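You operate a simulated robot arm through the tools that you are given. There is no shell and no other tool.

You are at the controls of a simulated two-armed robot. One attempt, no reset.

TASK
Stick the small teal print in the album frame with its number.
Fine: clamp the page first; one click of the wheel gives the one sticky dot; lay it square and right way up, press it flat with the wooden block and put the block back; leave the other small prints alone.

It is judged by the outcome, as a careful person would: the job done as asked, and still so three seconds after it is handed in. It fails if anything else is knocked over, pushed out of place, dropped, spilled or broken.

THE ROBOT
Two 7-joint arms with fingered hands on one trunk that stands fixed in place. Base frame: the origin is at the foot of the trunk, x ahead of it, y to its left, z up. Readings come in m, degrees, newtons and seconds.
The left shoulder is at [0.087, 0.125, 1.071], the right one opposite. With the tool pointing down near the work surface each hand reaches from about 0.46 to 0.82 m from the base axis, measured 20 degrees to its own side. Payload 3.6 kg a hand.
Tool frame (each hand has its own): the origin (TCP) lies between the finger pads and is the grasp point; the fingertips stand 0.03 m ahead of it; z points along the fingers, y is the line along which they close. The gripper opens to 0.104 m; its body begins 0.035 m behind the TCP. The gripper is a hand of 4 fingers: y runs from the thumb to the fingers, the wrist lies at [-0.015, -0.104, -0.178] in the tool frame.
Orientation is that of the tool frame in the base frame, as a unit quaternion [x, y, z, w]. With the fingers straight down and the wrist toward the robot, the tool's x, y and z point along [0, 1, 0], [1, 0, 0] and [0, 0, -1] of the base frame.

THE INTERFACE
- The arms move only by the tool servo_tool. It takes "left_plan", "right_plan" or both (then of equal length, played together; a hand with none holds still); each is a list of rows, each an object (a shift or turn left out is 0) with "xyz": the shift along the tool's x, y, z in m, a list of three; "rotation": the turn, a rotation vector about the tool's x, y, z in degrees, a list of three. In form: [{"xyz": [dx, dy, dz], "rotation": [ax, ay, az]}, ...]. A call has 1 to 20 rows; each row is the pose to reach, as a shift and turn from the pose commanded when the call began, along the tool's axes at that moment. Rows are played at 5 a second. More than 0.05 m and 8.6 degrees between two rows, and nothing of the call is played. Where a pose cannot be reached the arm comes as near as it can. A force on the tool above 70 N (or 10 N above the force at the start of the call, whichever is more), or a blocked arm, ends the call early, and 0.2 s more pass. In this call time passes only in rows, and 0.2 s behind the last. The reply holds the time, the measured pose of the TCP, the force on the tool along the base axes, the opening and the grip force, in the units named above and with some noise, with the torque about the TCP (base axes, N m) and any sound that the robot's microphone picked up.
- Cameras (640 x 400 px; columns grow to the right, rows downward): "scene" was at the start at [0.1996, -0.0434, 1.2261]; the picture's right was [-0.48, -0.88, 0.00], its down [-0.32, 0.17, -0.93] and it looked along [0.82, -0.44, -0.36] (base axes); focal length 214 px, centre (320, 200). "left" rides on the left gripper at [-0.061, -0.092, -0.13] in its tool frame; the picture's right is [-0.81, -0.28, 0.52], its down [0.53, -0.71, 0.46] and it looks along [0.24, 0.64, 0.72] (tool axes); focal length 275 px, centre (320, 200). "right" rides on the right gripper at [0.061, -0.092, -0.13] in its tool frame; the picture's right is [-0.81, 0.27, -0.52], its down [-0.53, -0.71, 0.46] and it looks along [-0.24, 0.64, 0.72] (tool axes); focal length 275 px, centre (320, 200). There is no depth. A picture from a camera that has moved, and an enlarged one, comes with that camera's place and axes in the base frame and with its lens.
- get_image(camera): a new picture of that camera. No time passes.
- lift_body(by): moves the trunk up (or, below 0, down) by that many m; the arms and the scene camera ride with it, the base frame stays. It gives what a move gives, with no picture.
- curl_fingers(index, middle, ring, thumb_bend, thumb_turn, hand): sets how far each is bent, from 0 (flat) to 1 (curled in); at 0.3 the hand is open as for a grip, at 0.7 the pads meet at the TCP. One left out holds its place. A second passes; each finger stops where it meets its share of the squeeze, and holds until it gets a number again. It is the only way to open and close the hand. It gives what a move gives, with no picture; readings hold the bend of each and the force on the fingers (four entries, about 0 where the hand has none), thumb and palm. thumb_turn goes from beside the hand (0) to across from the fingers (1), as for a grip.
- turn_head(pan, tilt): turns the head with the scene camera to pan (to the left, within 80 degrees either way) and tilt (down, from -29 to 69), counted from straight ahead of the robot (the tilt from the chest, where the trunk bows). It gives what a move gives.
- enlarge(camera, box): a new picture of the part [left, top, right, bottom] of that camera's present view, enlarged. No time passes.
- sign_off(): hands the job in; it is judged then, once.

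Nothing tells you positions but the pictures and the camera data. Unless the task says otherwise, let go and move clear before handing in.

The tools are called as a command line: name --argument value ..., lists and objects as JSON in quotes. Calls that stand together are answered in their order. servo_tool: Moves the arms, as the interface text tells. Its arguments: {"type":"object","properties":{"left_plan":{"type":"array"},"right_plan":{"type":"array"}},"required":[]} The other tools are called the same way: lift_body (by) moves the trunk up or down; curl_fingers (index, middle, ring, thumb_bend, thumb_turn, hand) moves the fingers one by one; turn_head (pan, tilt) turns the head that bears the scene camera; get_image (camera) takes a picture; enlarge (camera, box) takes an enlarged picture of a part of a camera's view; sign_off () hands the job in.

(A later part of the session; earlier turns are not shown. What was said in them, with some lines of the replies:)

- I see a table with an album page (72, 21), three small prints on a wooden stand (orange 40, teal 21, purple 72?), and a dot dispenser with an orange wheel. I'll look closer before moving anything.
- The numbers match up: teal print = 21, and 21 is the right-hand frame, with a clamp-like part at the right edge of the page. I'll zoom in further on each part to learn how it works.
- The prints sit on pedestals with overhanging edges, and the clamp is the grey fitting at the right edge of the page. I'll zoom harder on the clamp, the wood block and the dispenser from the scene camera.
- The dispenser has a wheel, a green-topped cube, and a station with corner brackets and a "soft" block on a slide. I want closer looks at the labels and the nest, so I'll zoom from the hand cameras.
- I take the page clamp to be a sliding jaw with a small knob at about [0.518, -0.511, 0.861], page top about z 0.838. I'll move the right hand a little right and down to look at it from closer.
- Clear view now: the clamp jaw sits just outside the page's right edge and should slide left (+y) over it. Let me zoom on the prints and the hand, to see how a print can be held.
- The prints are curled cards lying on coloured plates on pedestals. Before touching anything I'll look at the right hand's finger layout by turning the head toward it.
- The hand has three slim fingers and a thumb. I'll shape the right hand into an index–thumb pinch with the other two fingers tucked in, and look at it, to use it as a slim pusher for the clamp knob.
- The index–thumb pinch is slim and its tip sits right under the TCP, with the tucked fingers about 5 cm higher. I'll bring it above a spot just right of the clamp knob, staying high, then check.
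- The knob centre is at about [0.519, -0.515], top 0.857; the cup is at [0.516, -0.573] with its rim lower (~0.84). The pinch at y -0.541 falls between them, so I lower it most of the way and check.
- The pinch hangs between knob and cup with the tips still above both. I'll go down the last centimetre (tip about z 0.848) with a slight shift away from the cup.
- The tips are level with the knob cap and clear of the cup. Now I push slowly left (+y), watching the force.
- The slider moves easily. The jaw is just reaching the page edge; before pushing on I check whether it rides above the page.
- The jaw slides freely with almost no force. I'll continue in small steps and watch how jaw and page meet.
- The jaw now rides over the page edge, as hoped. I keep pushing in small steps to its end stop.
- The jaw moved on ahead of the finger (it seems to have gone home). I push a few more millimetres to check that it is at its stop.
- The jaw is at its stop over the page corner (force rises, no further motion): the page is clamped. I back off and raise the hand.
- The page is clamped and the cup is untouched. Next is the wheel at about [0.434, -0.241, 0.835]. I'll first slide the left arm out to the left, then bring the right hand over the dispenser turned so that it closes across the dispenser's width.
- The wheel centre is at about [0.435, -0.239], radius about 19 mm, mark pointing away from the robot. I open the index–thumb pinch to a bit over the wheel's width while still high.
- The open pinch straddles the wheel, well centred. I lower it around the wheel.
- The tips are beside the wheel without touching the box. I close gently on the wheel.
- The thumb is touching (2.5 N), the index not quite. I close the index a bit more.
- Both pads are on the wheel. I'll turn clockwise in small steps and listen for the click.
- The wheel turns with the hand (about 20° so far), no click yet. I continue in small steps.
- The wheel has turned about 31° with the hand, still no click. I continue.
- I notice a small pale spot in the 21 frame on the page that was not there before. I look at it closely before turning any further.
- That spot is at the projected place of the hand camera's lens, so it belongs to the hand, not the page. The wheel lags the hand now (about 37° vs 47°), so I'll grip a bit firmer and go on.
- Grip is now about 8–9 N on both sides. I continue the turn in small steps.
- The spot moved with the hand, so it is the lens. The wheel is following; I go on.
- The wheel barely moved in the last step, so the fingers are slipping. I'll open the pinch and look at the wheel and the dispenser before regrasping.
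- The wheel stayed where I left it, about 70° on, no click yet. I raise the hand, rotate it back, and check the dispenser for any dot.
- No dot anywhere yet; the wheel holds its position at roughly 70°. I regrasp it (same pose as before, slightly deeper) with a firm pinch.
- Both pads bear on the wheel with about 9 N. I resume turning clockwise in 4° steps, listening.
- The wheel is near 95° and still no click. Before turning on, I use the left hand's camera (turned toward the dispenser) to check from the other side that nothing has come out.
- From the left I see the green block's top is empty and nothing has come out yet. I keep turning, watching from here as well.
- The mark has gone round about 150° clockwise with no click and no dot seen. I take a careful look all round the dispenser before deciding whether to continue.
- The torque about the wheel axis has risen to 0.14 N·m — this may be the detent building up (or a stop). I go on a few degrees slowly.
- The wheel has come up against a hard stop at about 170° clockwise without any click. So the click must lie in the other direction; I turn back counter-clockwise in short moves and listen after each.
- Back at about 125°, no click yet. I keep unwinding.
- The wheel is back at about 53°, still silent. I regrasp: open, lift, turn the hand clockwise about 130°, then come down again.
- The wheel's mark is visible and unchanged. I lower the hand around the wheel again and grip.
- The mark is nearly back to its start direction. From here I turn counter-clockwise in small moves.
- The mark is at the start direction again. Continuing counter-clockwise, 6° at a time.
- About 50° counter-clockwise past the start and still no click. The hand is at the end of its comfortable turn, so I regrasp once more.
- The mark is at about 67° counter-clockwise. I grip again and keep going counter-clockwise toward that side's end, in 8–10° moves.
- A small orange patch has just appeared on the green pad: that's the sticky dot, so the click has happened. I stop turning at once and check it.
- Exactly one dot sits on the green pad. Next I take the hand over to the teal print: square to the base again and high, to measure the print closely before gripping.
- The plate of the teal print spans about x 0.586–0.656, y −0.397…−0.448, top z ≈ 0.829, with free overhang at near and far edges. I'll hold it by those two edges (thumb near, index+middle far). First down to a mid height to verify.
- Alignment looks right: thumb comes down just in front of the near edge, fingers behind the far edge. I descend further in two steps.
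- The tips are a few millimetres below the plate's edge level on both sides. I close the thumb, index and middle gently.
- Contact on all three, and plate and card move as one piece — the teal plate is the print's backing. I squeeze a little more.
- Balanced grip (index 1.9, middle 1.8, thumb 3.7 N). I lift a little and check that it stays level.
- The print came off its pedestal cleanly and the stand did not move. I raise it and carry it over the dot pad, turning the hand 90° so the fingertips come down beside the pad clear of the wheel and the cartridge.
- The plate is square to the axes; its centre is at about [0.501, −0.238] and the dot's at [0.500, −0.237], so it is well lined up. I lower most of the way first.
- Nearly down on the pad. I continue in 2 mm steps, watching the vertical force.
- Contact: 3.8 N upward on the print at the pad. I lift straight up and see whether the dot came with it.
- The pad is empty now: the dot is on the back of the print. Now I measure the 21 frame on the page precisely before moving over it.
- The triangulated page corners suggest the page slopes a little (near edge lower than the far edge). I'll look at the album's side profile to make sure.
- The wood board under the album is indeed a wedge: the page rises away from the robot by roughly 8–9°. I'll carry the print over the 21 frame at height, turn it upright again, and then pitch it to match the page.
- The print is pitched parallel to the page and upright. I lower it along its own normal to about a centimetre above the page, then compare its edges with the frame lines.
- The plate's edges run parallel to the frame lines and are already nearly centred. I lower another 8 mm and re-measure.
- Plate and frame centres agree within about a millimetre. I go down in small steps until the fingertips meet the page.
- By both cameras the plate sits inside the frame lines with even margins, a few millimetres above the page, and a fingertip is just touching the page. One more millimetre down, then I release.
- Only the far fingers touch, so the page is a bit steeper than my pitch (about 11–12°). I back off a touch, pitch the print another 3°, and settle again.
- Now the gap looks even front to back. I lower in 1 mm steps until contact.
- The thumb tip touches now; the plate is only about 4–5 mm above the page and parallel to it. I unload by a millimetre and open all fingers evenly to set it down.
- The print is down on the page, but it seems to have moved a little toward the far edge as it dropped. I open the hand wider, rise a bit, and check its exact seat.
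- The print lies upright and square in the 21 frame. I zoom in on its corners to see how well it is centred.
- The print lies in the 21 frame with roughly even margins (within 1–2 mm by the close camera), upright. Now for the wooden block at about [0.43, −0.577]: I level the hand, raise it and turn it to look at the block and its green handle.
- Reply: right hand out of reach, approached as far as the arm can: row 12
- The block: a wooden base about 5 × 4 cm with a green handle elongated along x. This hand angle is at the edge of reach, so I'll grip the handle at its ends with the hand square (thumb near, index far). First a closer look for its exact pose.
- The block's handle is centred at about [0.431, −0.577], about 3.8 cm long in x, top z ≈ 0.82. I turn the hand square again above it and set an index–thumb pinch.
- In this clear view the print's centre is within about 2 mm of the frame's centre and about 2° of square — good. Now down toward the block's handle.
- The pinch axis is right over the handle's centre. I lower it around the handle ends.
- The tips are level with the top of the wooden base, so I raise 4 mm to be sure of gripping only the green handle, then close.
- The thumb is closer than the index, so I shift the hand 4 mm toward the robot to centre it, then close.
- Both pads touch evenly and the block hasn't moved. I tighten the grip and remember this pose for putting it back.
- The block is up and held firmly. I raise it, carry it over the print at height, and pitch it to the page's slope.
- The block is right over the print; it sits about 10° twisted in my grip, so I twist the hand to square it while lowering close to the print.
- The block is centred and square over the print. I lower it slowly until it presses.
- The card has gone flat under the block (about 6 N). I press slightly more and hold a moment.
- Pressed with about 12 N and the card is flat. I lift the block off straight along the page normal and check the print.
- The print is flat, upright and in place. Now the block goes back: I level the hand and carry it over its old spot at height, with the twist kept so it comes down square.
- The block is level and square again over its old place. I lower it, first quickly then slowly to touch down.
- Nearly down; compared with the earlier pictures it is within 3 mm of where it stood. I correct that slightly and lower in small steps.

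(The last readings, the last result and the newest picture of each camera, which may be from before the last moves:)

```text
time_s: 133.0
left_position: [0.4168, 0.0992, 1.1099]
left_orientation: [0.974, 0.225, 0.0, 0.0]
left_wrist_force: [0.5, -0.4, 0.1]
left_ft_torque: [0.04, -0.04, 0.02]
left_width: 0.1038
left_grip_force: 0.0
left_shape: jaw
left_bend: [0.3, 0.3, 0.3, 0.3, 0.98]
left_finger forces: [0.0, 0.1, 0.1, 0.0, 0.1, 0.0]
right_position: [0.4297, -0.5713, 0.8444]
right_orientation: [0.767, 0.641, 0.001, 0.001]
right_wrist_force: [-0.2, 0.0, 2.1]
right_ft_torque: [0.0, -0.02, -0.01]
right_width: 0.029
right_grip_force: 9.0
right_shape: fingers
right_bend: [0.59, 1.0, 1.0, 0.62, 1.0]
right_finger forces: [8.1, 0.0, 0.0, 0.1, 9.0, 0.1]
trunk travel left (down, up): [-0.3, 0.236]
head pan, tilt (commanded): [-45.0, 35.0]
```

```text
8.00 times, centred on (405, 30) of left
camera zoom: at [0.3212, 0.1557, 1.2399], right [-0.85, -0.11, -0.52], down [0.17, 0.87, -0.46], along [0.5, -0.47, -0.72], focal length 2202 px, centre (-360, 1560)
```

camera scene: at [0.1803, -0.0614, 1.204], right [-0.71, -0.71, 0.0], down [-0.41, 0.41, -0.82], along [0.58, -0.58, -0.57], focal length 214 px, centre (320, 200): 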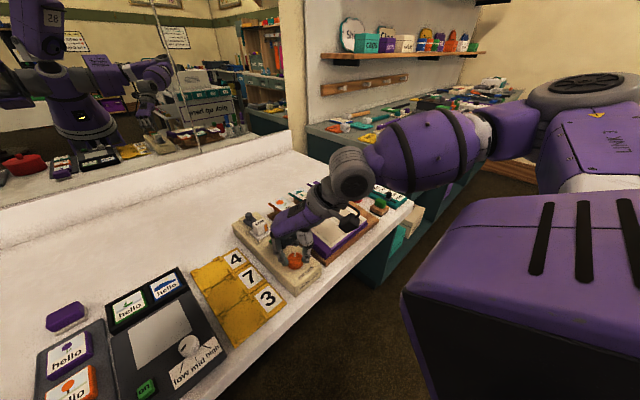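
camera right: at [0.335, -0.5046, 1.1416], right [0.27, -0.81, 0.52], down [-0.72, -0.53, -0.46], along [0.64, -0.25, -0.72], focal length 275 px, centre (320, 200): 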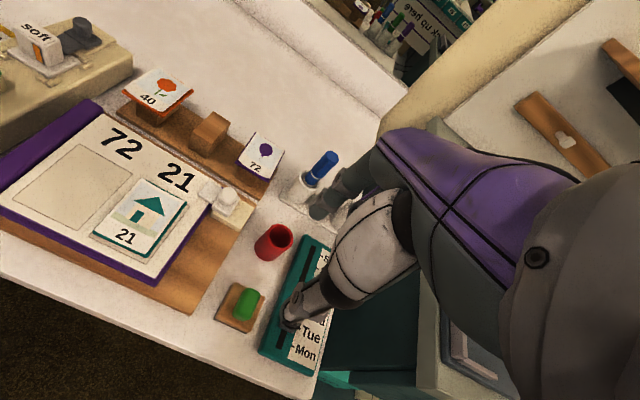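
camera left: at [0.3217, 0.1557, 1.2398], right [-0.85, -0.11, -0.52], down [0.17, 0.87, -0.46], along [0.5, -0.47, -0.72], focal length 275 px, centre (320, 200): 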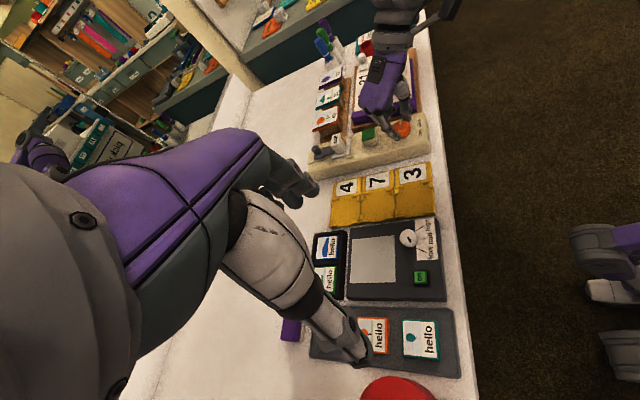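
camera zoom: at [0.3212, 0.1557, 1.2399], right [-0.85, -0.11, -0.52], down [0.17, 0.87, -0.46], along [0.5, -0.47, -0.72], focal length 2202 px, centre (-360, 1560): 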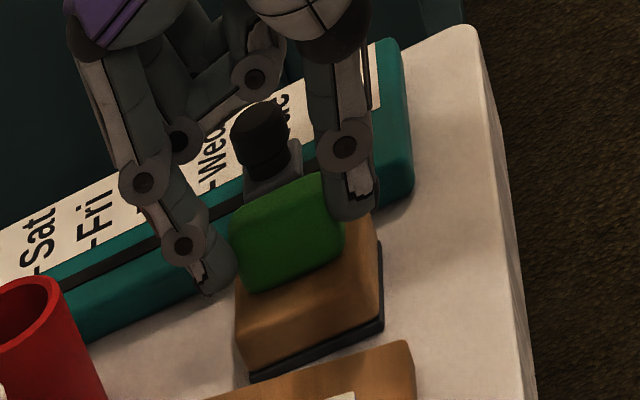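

The block is on the table again, matching its original picture to within a pixel. I release it and rise.

curl_fingers --hand "right" --index 0.52 --thumb_bend 0.52

curl_fingers --hand "right" --index 0.47 --thumb_bend 0.47

enlarge --camera "scene" --box '[355, 170, 415, 220]'

enlarge --camera "left" --box '[375, 5, 435, 55]'

```text
time_s: 134.0
left_position: [0.4168, 0.0992, 1.1096]
left_orientation: [0.974, 0.226, -0.001, 0.0]
left_wrist_force: [-1.4, 0.6, 0.8]
left_ft_torque: [0.0, -0.02, -0.01]
left_width: 0.1038
left_grip_force: 0.1
left_shape: jaw
left_bend: [0.3, 0.3, 0.3, 0.3, 0.98]
left_finger forces: [0.0, 0.1, 0.1, 0.0, 0.0, 0.0]
right_position: [0.4307, -0.5715, 0.8429]
right_orientation: [0.767, 0.641, 0.0, 0.001]
right_wrist_force: [1.0, -0.1, 0.1]
right_ft_torque: [0.01, 0.0, -0.04]
right_width: 0.0463
right_grip_force: 0.0
right_shape: fingers
right_bend: [0.52, 1.0, 1.0, 0.52, 1.0]
right_finger forces: [0.1, 0.1, 0.0, 0.0, 0.0, 0.0]
trunk travel left (down, up): [-0.3, 0.236]
head pan, tilt (commanded): [-45.0, 35.0]
```

```text
time_s: 135.0
left_position: [0.4173, 0.0988, 1.1097]
left_orientation: [0.975, 0.224, 0.0, 0.0]
left_wrist_force: [0.7, 0.2, -0.3]
left_ft_torque: [0.0, -0.02, 0.01]
left_width: 0.1036
left_grip_force: 0.1
left_shape: jaw
left_bend: [0.3, 0.3, 0.3, 0.3, 0.98]
left_finger forces: [0.1, 0.0, 0.0, 0.0, 0.0, 0.0]
right_position: [0.4301, -0.5721, 0.8434]
right_orientation: [0.767, 0.641, 0.0, 0.0]
right_wrist_force: [1.5, 0.6, 0.4]
right_ft_torque: [-0.01, -0.01, 0.02]
right_width: 0.0591
right_grip_force: 0.1
right_shape: fingers
right_bend: [0.47, 1.0, 1.0, 0.47, 1.0]
right_finger forces: [0.0, 0.0, 0.0, 0.0, 0.0, 0.0]
trunk travel left (down, up): [-0.3, 0.236]
head pan, tilt (commanded): [-45.0, 35.0]
```

```text
8.00 times, centred on (385, 195) of scene
camera zoom: at [0.1801, -0.0614, 1.2041], right [-0.71, -0.71, 0.0], down [-0.41, 0.41, -0.82], along [0.58, -0.58, -0.57], focal length 1716 px, centre (-200, 240)
```

zoom: 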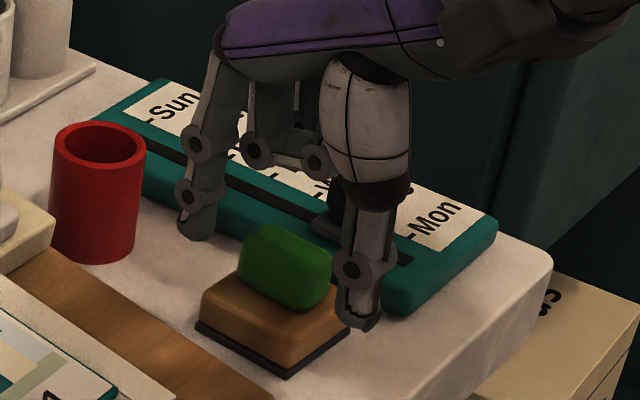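

```text
8.00 times, centred on (405, 30) of left
camera zoom: at [0.3214, 0.1556, 1.2399], right [-0.85, -0.11, -0.52], down [0.17, 0.87, -0.46], along [0.5, -0.47, -0.72], focal length 2202 px, centre (-360, 1560)
```

zoom: 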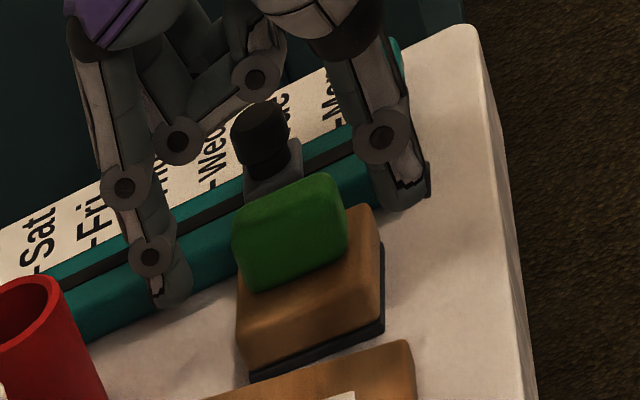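

The block stands exactly as before and the hand is clear of it. I rise straight up and withdraw toward the starting pose, then check everything.

servo_tool --right_plan '[{"xyz": [0, 0, -0.03]}, {"xyz": [0, 0, -0.07]}, {"xyz": [0, 0, -0.11]}, {"xyz": [0, 0, -0.15]}, {"xyz": [0, -0.03, -0.19], "rotation": [0, 0, -5]}, {"xyz": [0.02, -0.06, -0.23], "rotation": [0, 0, -10]}, {"xyz": [0.05, -0.09, -0.26], "rotation": [0, 0, -10]}, {"xyz": [0.08, -0.12, -0.28], "rotation": [0, 0, -10]}]'

get_image --camera "scene"

enlarge --camera "scene" --box '[230, 150, 420, 300]'

get_image --camera "right"

```text
refused: row 6 steps farther than a row can; nothing moved
```

```text
taken
camera scene: at [0.1801, -0.0614, 1.2041], right [-0.71, -0.71, 0.0], down [-0.41, 0.41, -0.82], along [0.58, -0.58, -0.57], focal length 214 px, centre (320, 200)
```

scene: 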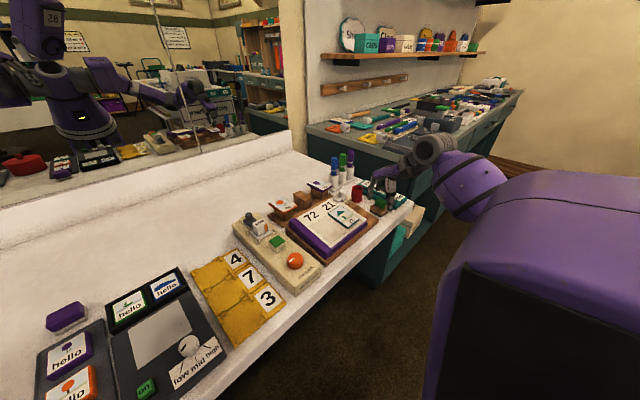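

```text
2.67 times, centred on (325, 225) of scene
camera zoom: at [0.1801, -0.0614, 1.2041], right [-0.71, -0.71, 0.0], down [-0.41, 0.41, -0.82], along [0.58, -0.58, -0.57], focal length 572 px, centre (307, 133)
```

zoom: 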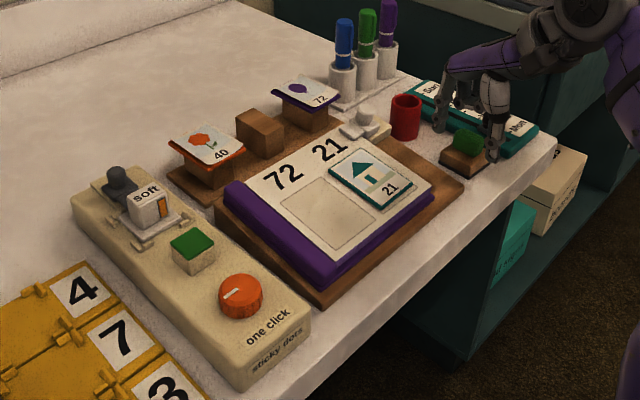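

```text
taken
camera right: at [0.3505, -0.4958, 0.974], right [0.13, -0.85, 0.52], down [-0.8, -0.4, -0.46], along [0.59, -0.35, -0.72], focal length 275 px, centre (320, 200)
```

right: 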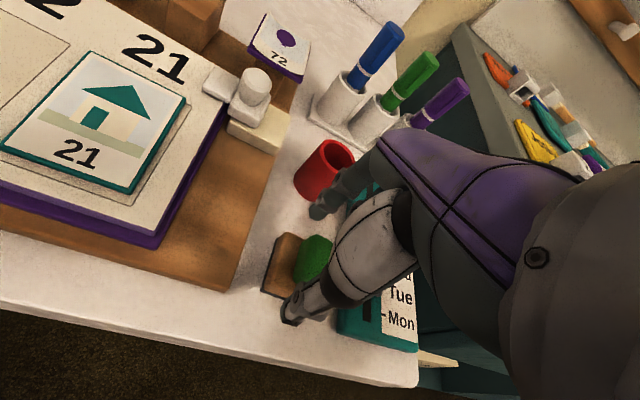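

The move was refused because one row was too large, so nothing moved; everything is still in order. I rise straight up first, then withdraw in smaller rows.

servo_tool --right_plan '[{"xyz": [0, 0, -0.03]}, {"xyz": [0, 0, -0.07]}, {"xyz": [0, 0, -0.11]}, {"xyz": [0, 0, -0.15]}]'

servo_tool --right_plan '[{"xyz": [0.01, -0.025, -0.02], "rotation": [0, 0, -4]}, {"xyz": [0.03, -0.05, -0.04], "rotation": [0, 0, -8]}, {"xyz": [0.055, -0.075, -0.06], "rotation": [0, 0, -10]}, {"xyz": [0.08, -0.1, -0.08], "rotation": [0, 0, -10]}, {"xyz": [0.1, -0.115, -0.1], "rotation": [0, 0, -10]}, {"xyz": [0.12, -0.12, -0.12], "rotation": [0, 0, -10]}]'

get_image --camera "right"

enlarge --camera "scene" --box '[230, 150, 420, 300]'

enlarge --camera "scene" --box '[315, 185, 375, 235]'

```text
time_s: 136.0
left_position: [0.4152, 0.1, 1.1102]
left_orientation: [0.974, 0.225, 0.0, 0.0]
left_wrist_force: [-0.7, 0.6, -0.9]
left_ft_torque: [0.01, 0.0, 0.01]
left_width: 0.1035
left_grip_force: 0.0
left_shape: jaw
left_bend: [0.3, 0.3, 0.3, 0.3, 0.98]
left_finger forces: [0.0, 0.1, 0.0, 0.0, 0.0, 0.0]
right_position: [0.4295, -0.5718, 0.9933]
right_orientation: [0.767, 0.642, 0.001, 0.0]
right_wrist_force: [1.5, -1.0, -0.3]
right_ft_torque: [-0.01, 0.01, 0.03]
right_width: 0.059
right_grip_force: 0.0
right_shape: fingers
right_bend: [0.47, 1.0, 1.0, 0.47, 1.0]
right_finger forces: [0.0, 0.0, 0.1, 0.0, 0.1, 0.0]
trunk travel left (down, up): [-0.3, 0.236]
head pan, tilt (commanded): [-45.0, 35.0]
```

```text
time_s: 137.4
left_position: [0.4165, 0.0992, 1.1102]
left_orientation: [0.974, 0.226, 0.0, -0.001]
left_wrist_force: [-0.6, 0.0, -0.1]
left_ft_torque: [-0.02, 0.0, -0.01]
left_width: 0.1035
left_grip_force: 0.1
left_shape: jaw
left_bend: [0.3, 0.3, 0.3, 0.3, 0.98]
left_finger forces: [0.0, 0.0, 0.0, 0.0, 0.1, 0.0]
right_position: [0.3319, -0.4327, 1.112]
right_orientation: [0.709, 0.706, 0.0, 0.0]
right_wrist_force: [0.5, -0.3, 0.1]
right_ft_torque: [-0.01, 0.01, -0.03]
right_width: 0.0591
right_grip_force: 0.0
right_shape: fingers
right_bend: [0.47, 1.0, 1.0, 0.47, 1.0]
right_finger forces: [0.1, 0.0, 0.1, 0.1, 0.0, 0.1]
trunk travel left (down, up): [-0.3, 0.236]
head pan, tilt (commanded): [-45.0, 35.0]
```

```text
taken
camera right: at [0.2408, -0.3713, 1.2435], right [0.27, -0.81, 0.52], down [-0.72, -0.53, -0.45], along [0.64, -0.25, -0.72], focal length 275 px, centre (320, 200)
```

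right: 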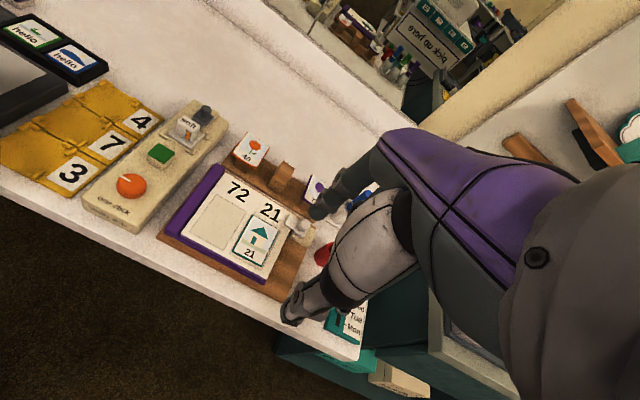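

```text
2.67 times, centred on (325, 225) of scene
camera zoom: at [0.18, -0.0611, 1.2041], right [-0.71, -0.71, 0.0], down [-0.41, 0.41, -0.82], along [0.58, -0.58, -0.57], focal length 572 px, centre (307, 133)
```

zoom: 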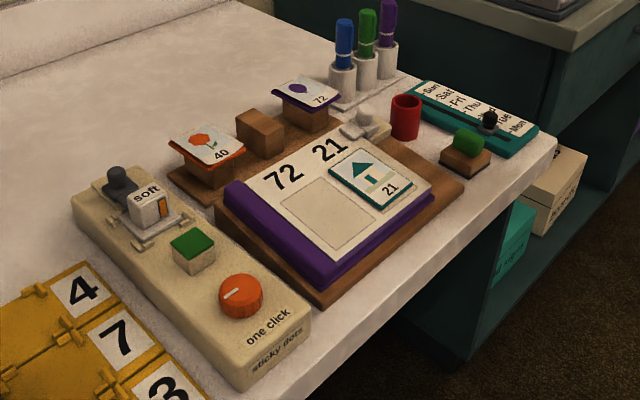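

```text
8.00 times, centred on (345, 210) of scene
camera zoom: at [0.18, -0.0611, 1.2041], right [-0.71, -0.71, 0.0], down [-0.41, 0.41, -0.82], along [0.58, -0.58, -0.57], focal length 1716 px, centre (120, 120)
```

zoom: 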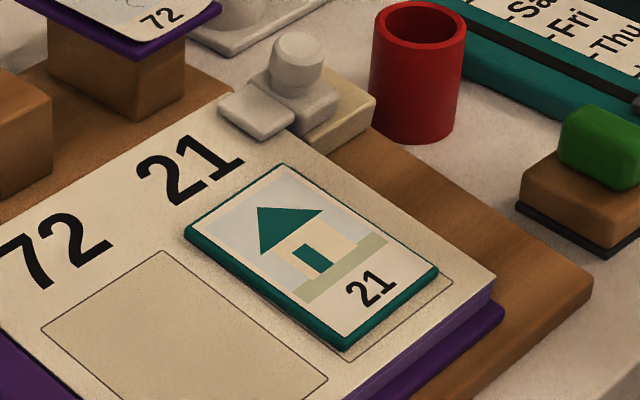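

Everything is in place; one last close look at the print in its frame from the right camera before handing in.

enlarge --camera "right" --box '[200, 170, 320, 290]'

enlarge --camera "left" --box '[290, 10, 440, 170]'

```text
3.33 times, centred on (260, 230) of right
camera zoom: at [0.2408, -0.3713, 1.2435], right [0.27, -0.81, 0.52], down [-0.72, -0.53, -0.45], along [0.64, -0.25, -0.72], focal length 918 px, centre (520, 100)
```

zoom: 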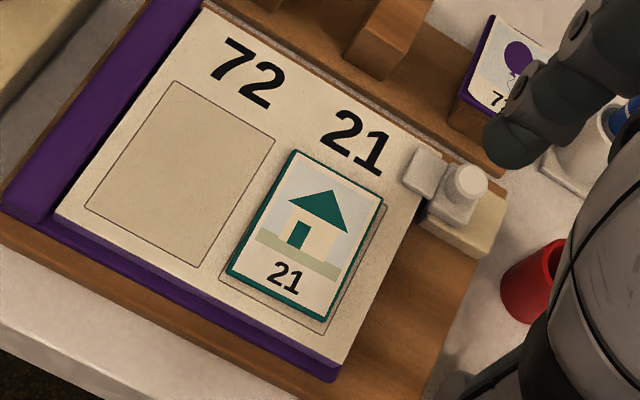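

```text
2.50 times, centred on (365, 90) of left
camera zoom: at [0.3213, 0.156, 1.2399], right [-0.85, -0.11, -0.52], down [0.17, 0.87, -0.46], along [0.5, -0.47, -0.72], focal length 688 px, centre (208, 475)
```

zoom: 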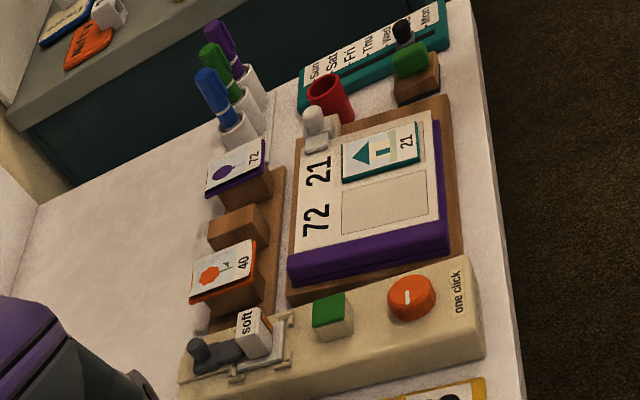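

The teal print sits flat, upright and square in the 21 frame, and the page is clamped. The block is back in its place, the dispenser gave exactly one dot, and nothing else has moved. Both hands are clear, so I hand it in.

sign_off

```text
The job is handed in.
```

The small teal print (number 21) is stuck in the right-hand album frame marked 21, and the job is handed in. The print lies flat and right way up.

- **Position:** it sits about 2 mm off the frame's centre and about 2° off square. Most of the offset is toward the far edge, where it slipped slightly as I set it down.
- **Page clamp:** the clamp was closed first, and its jaw is still over the page corner.
- **Wheel:** I tried clockwise first, to its stop, and nothing came out. About 70–80° counter-clockwise from its starting position, one dot appeared. I stopped there, so the wheel is left at that angle. No click sound was reported.
- **Dot and pressing:** the print picked the dot up from the green pad. I pressed the print flat with the wooden block at about 12 N.
- **Block:** it is back where it stood, matching the earlier pictures to within about 4 pixels in a magnified view.
- **Everything else:** the orange and purple prints were not touched. In the final pictures the cup and the markers are where they were, and nothing was knocked or dropped.
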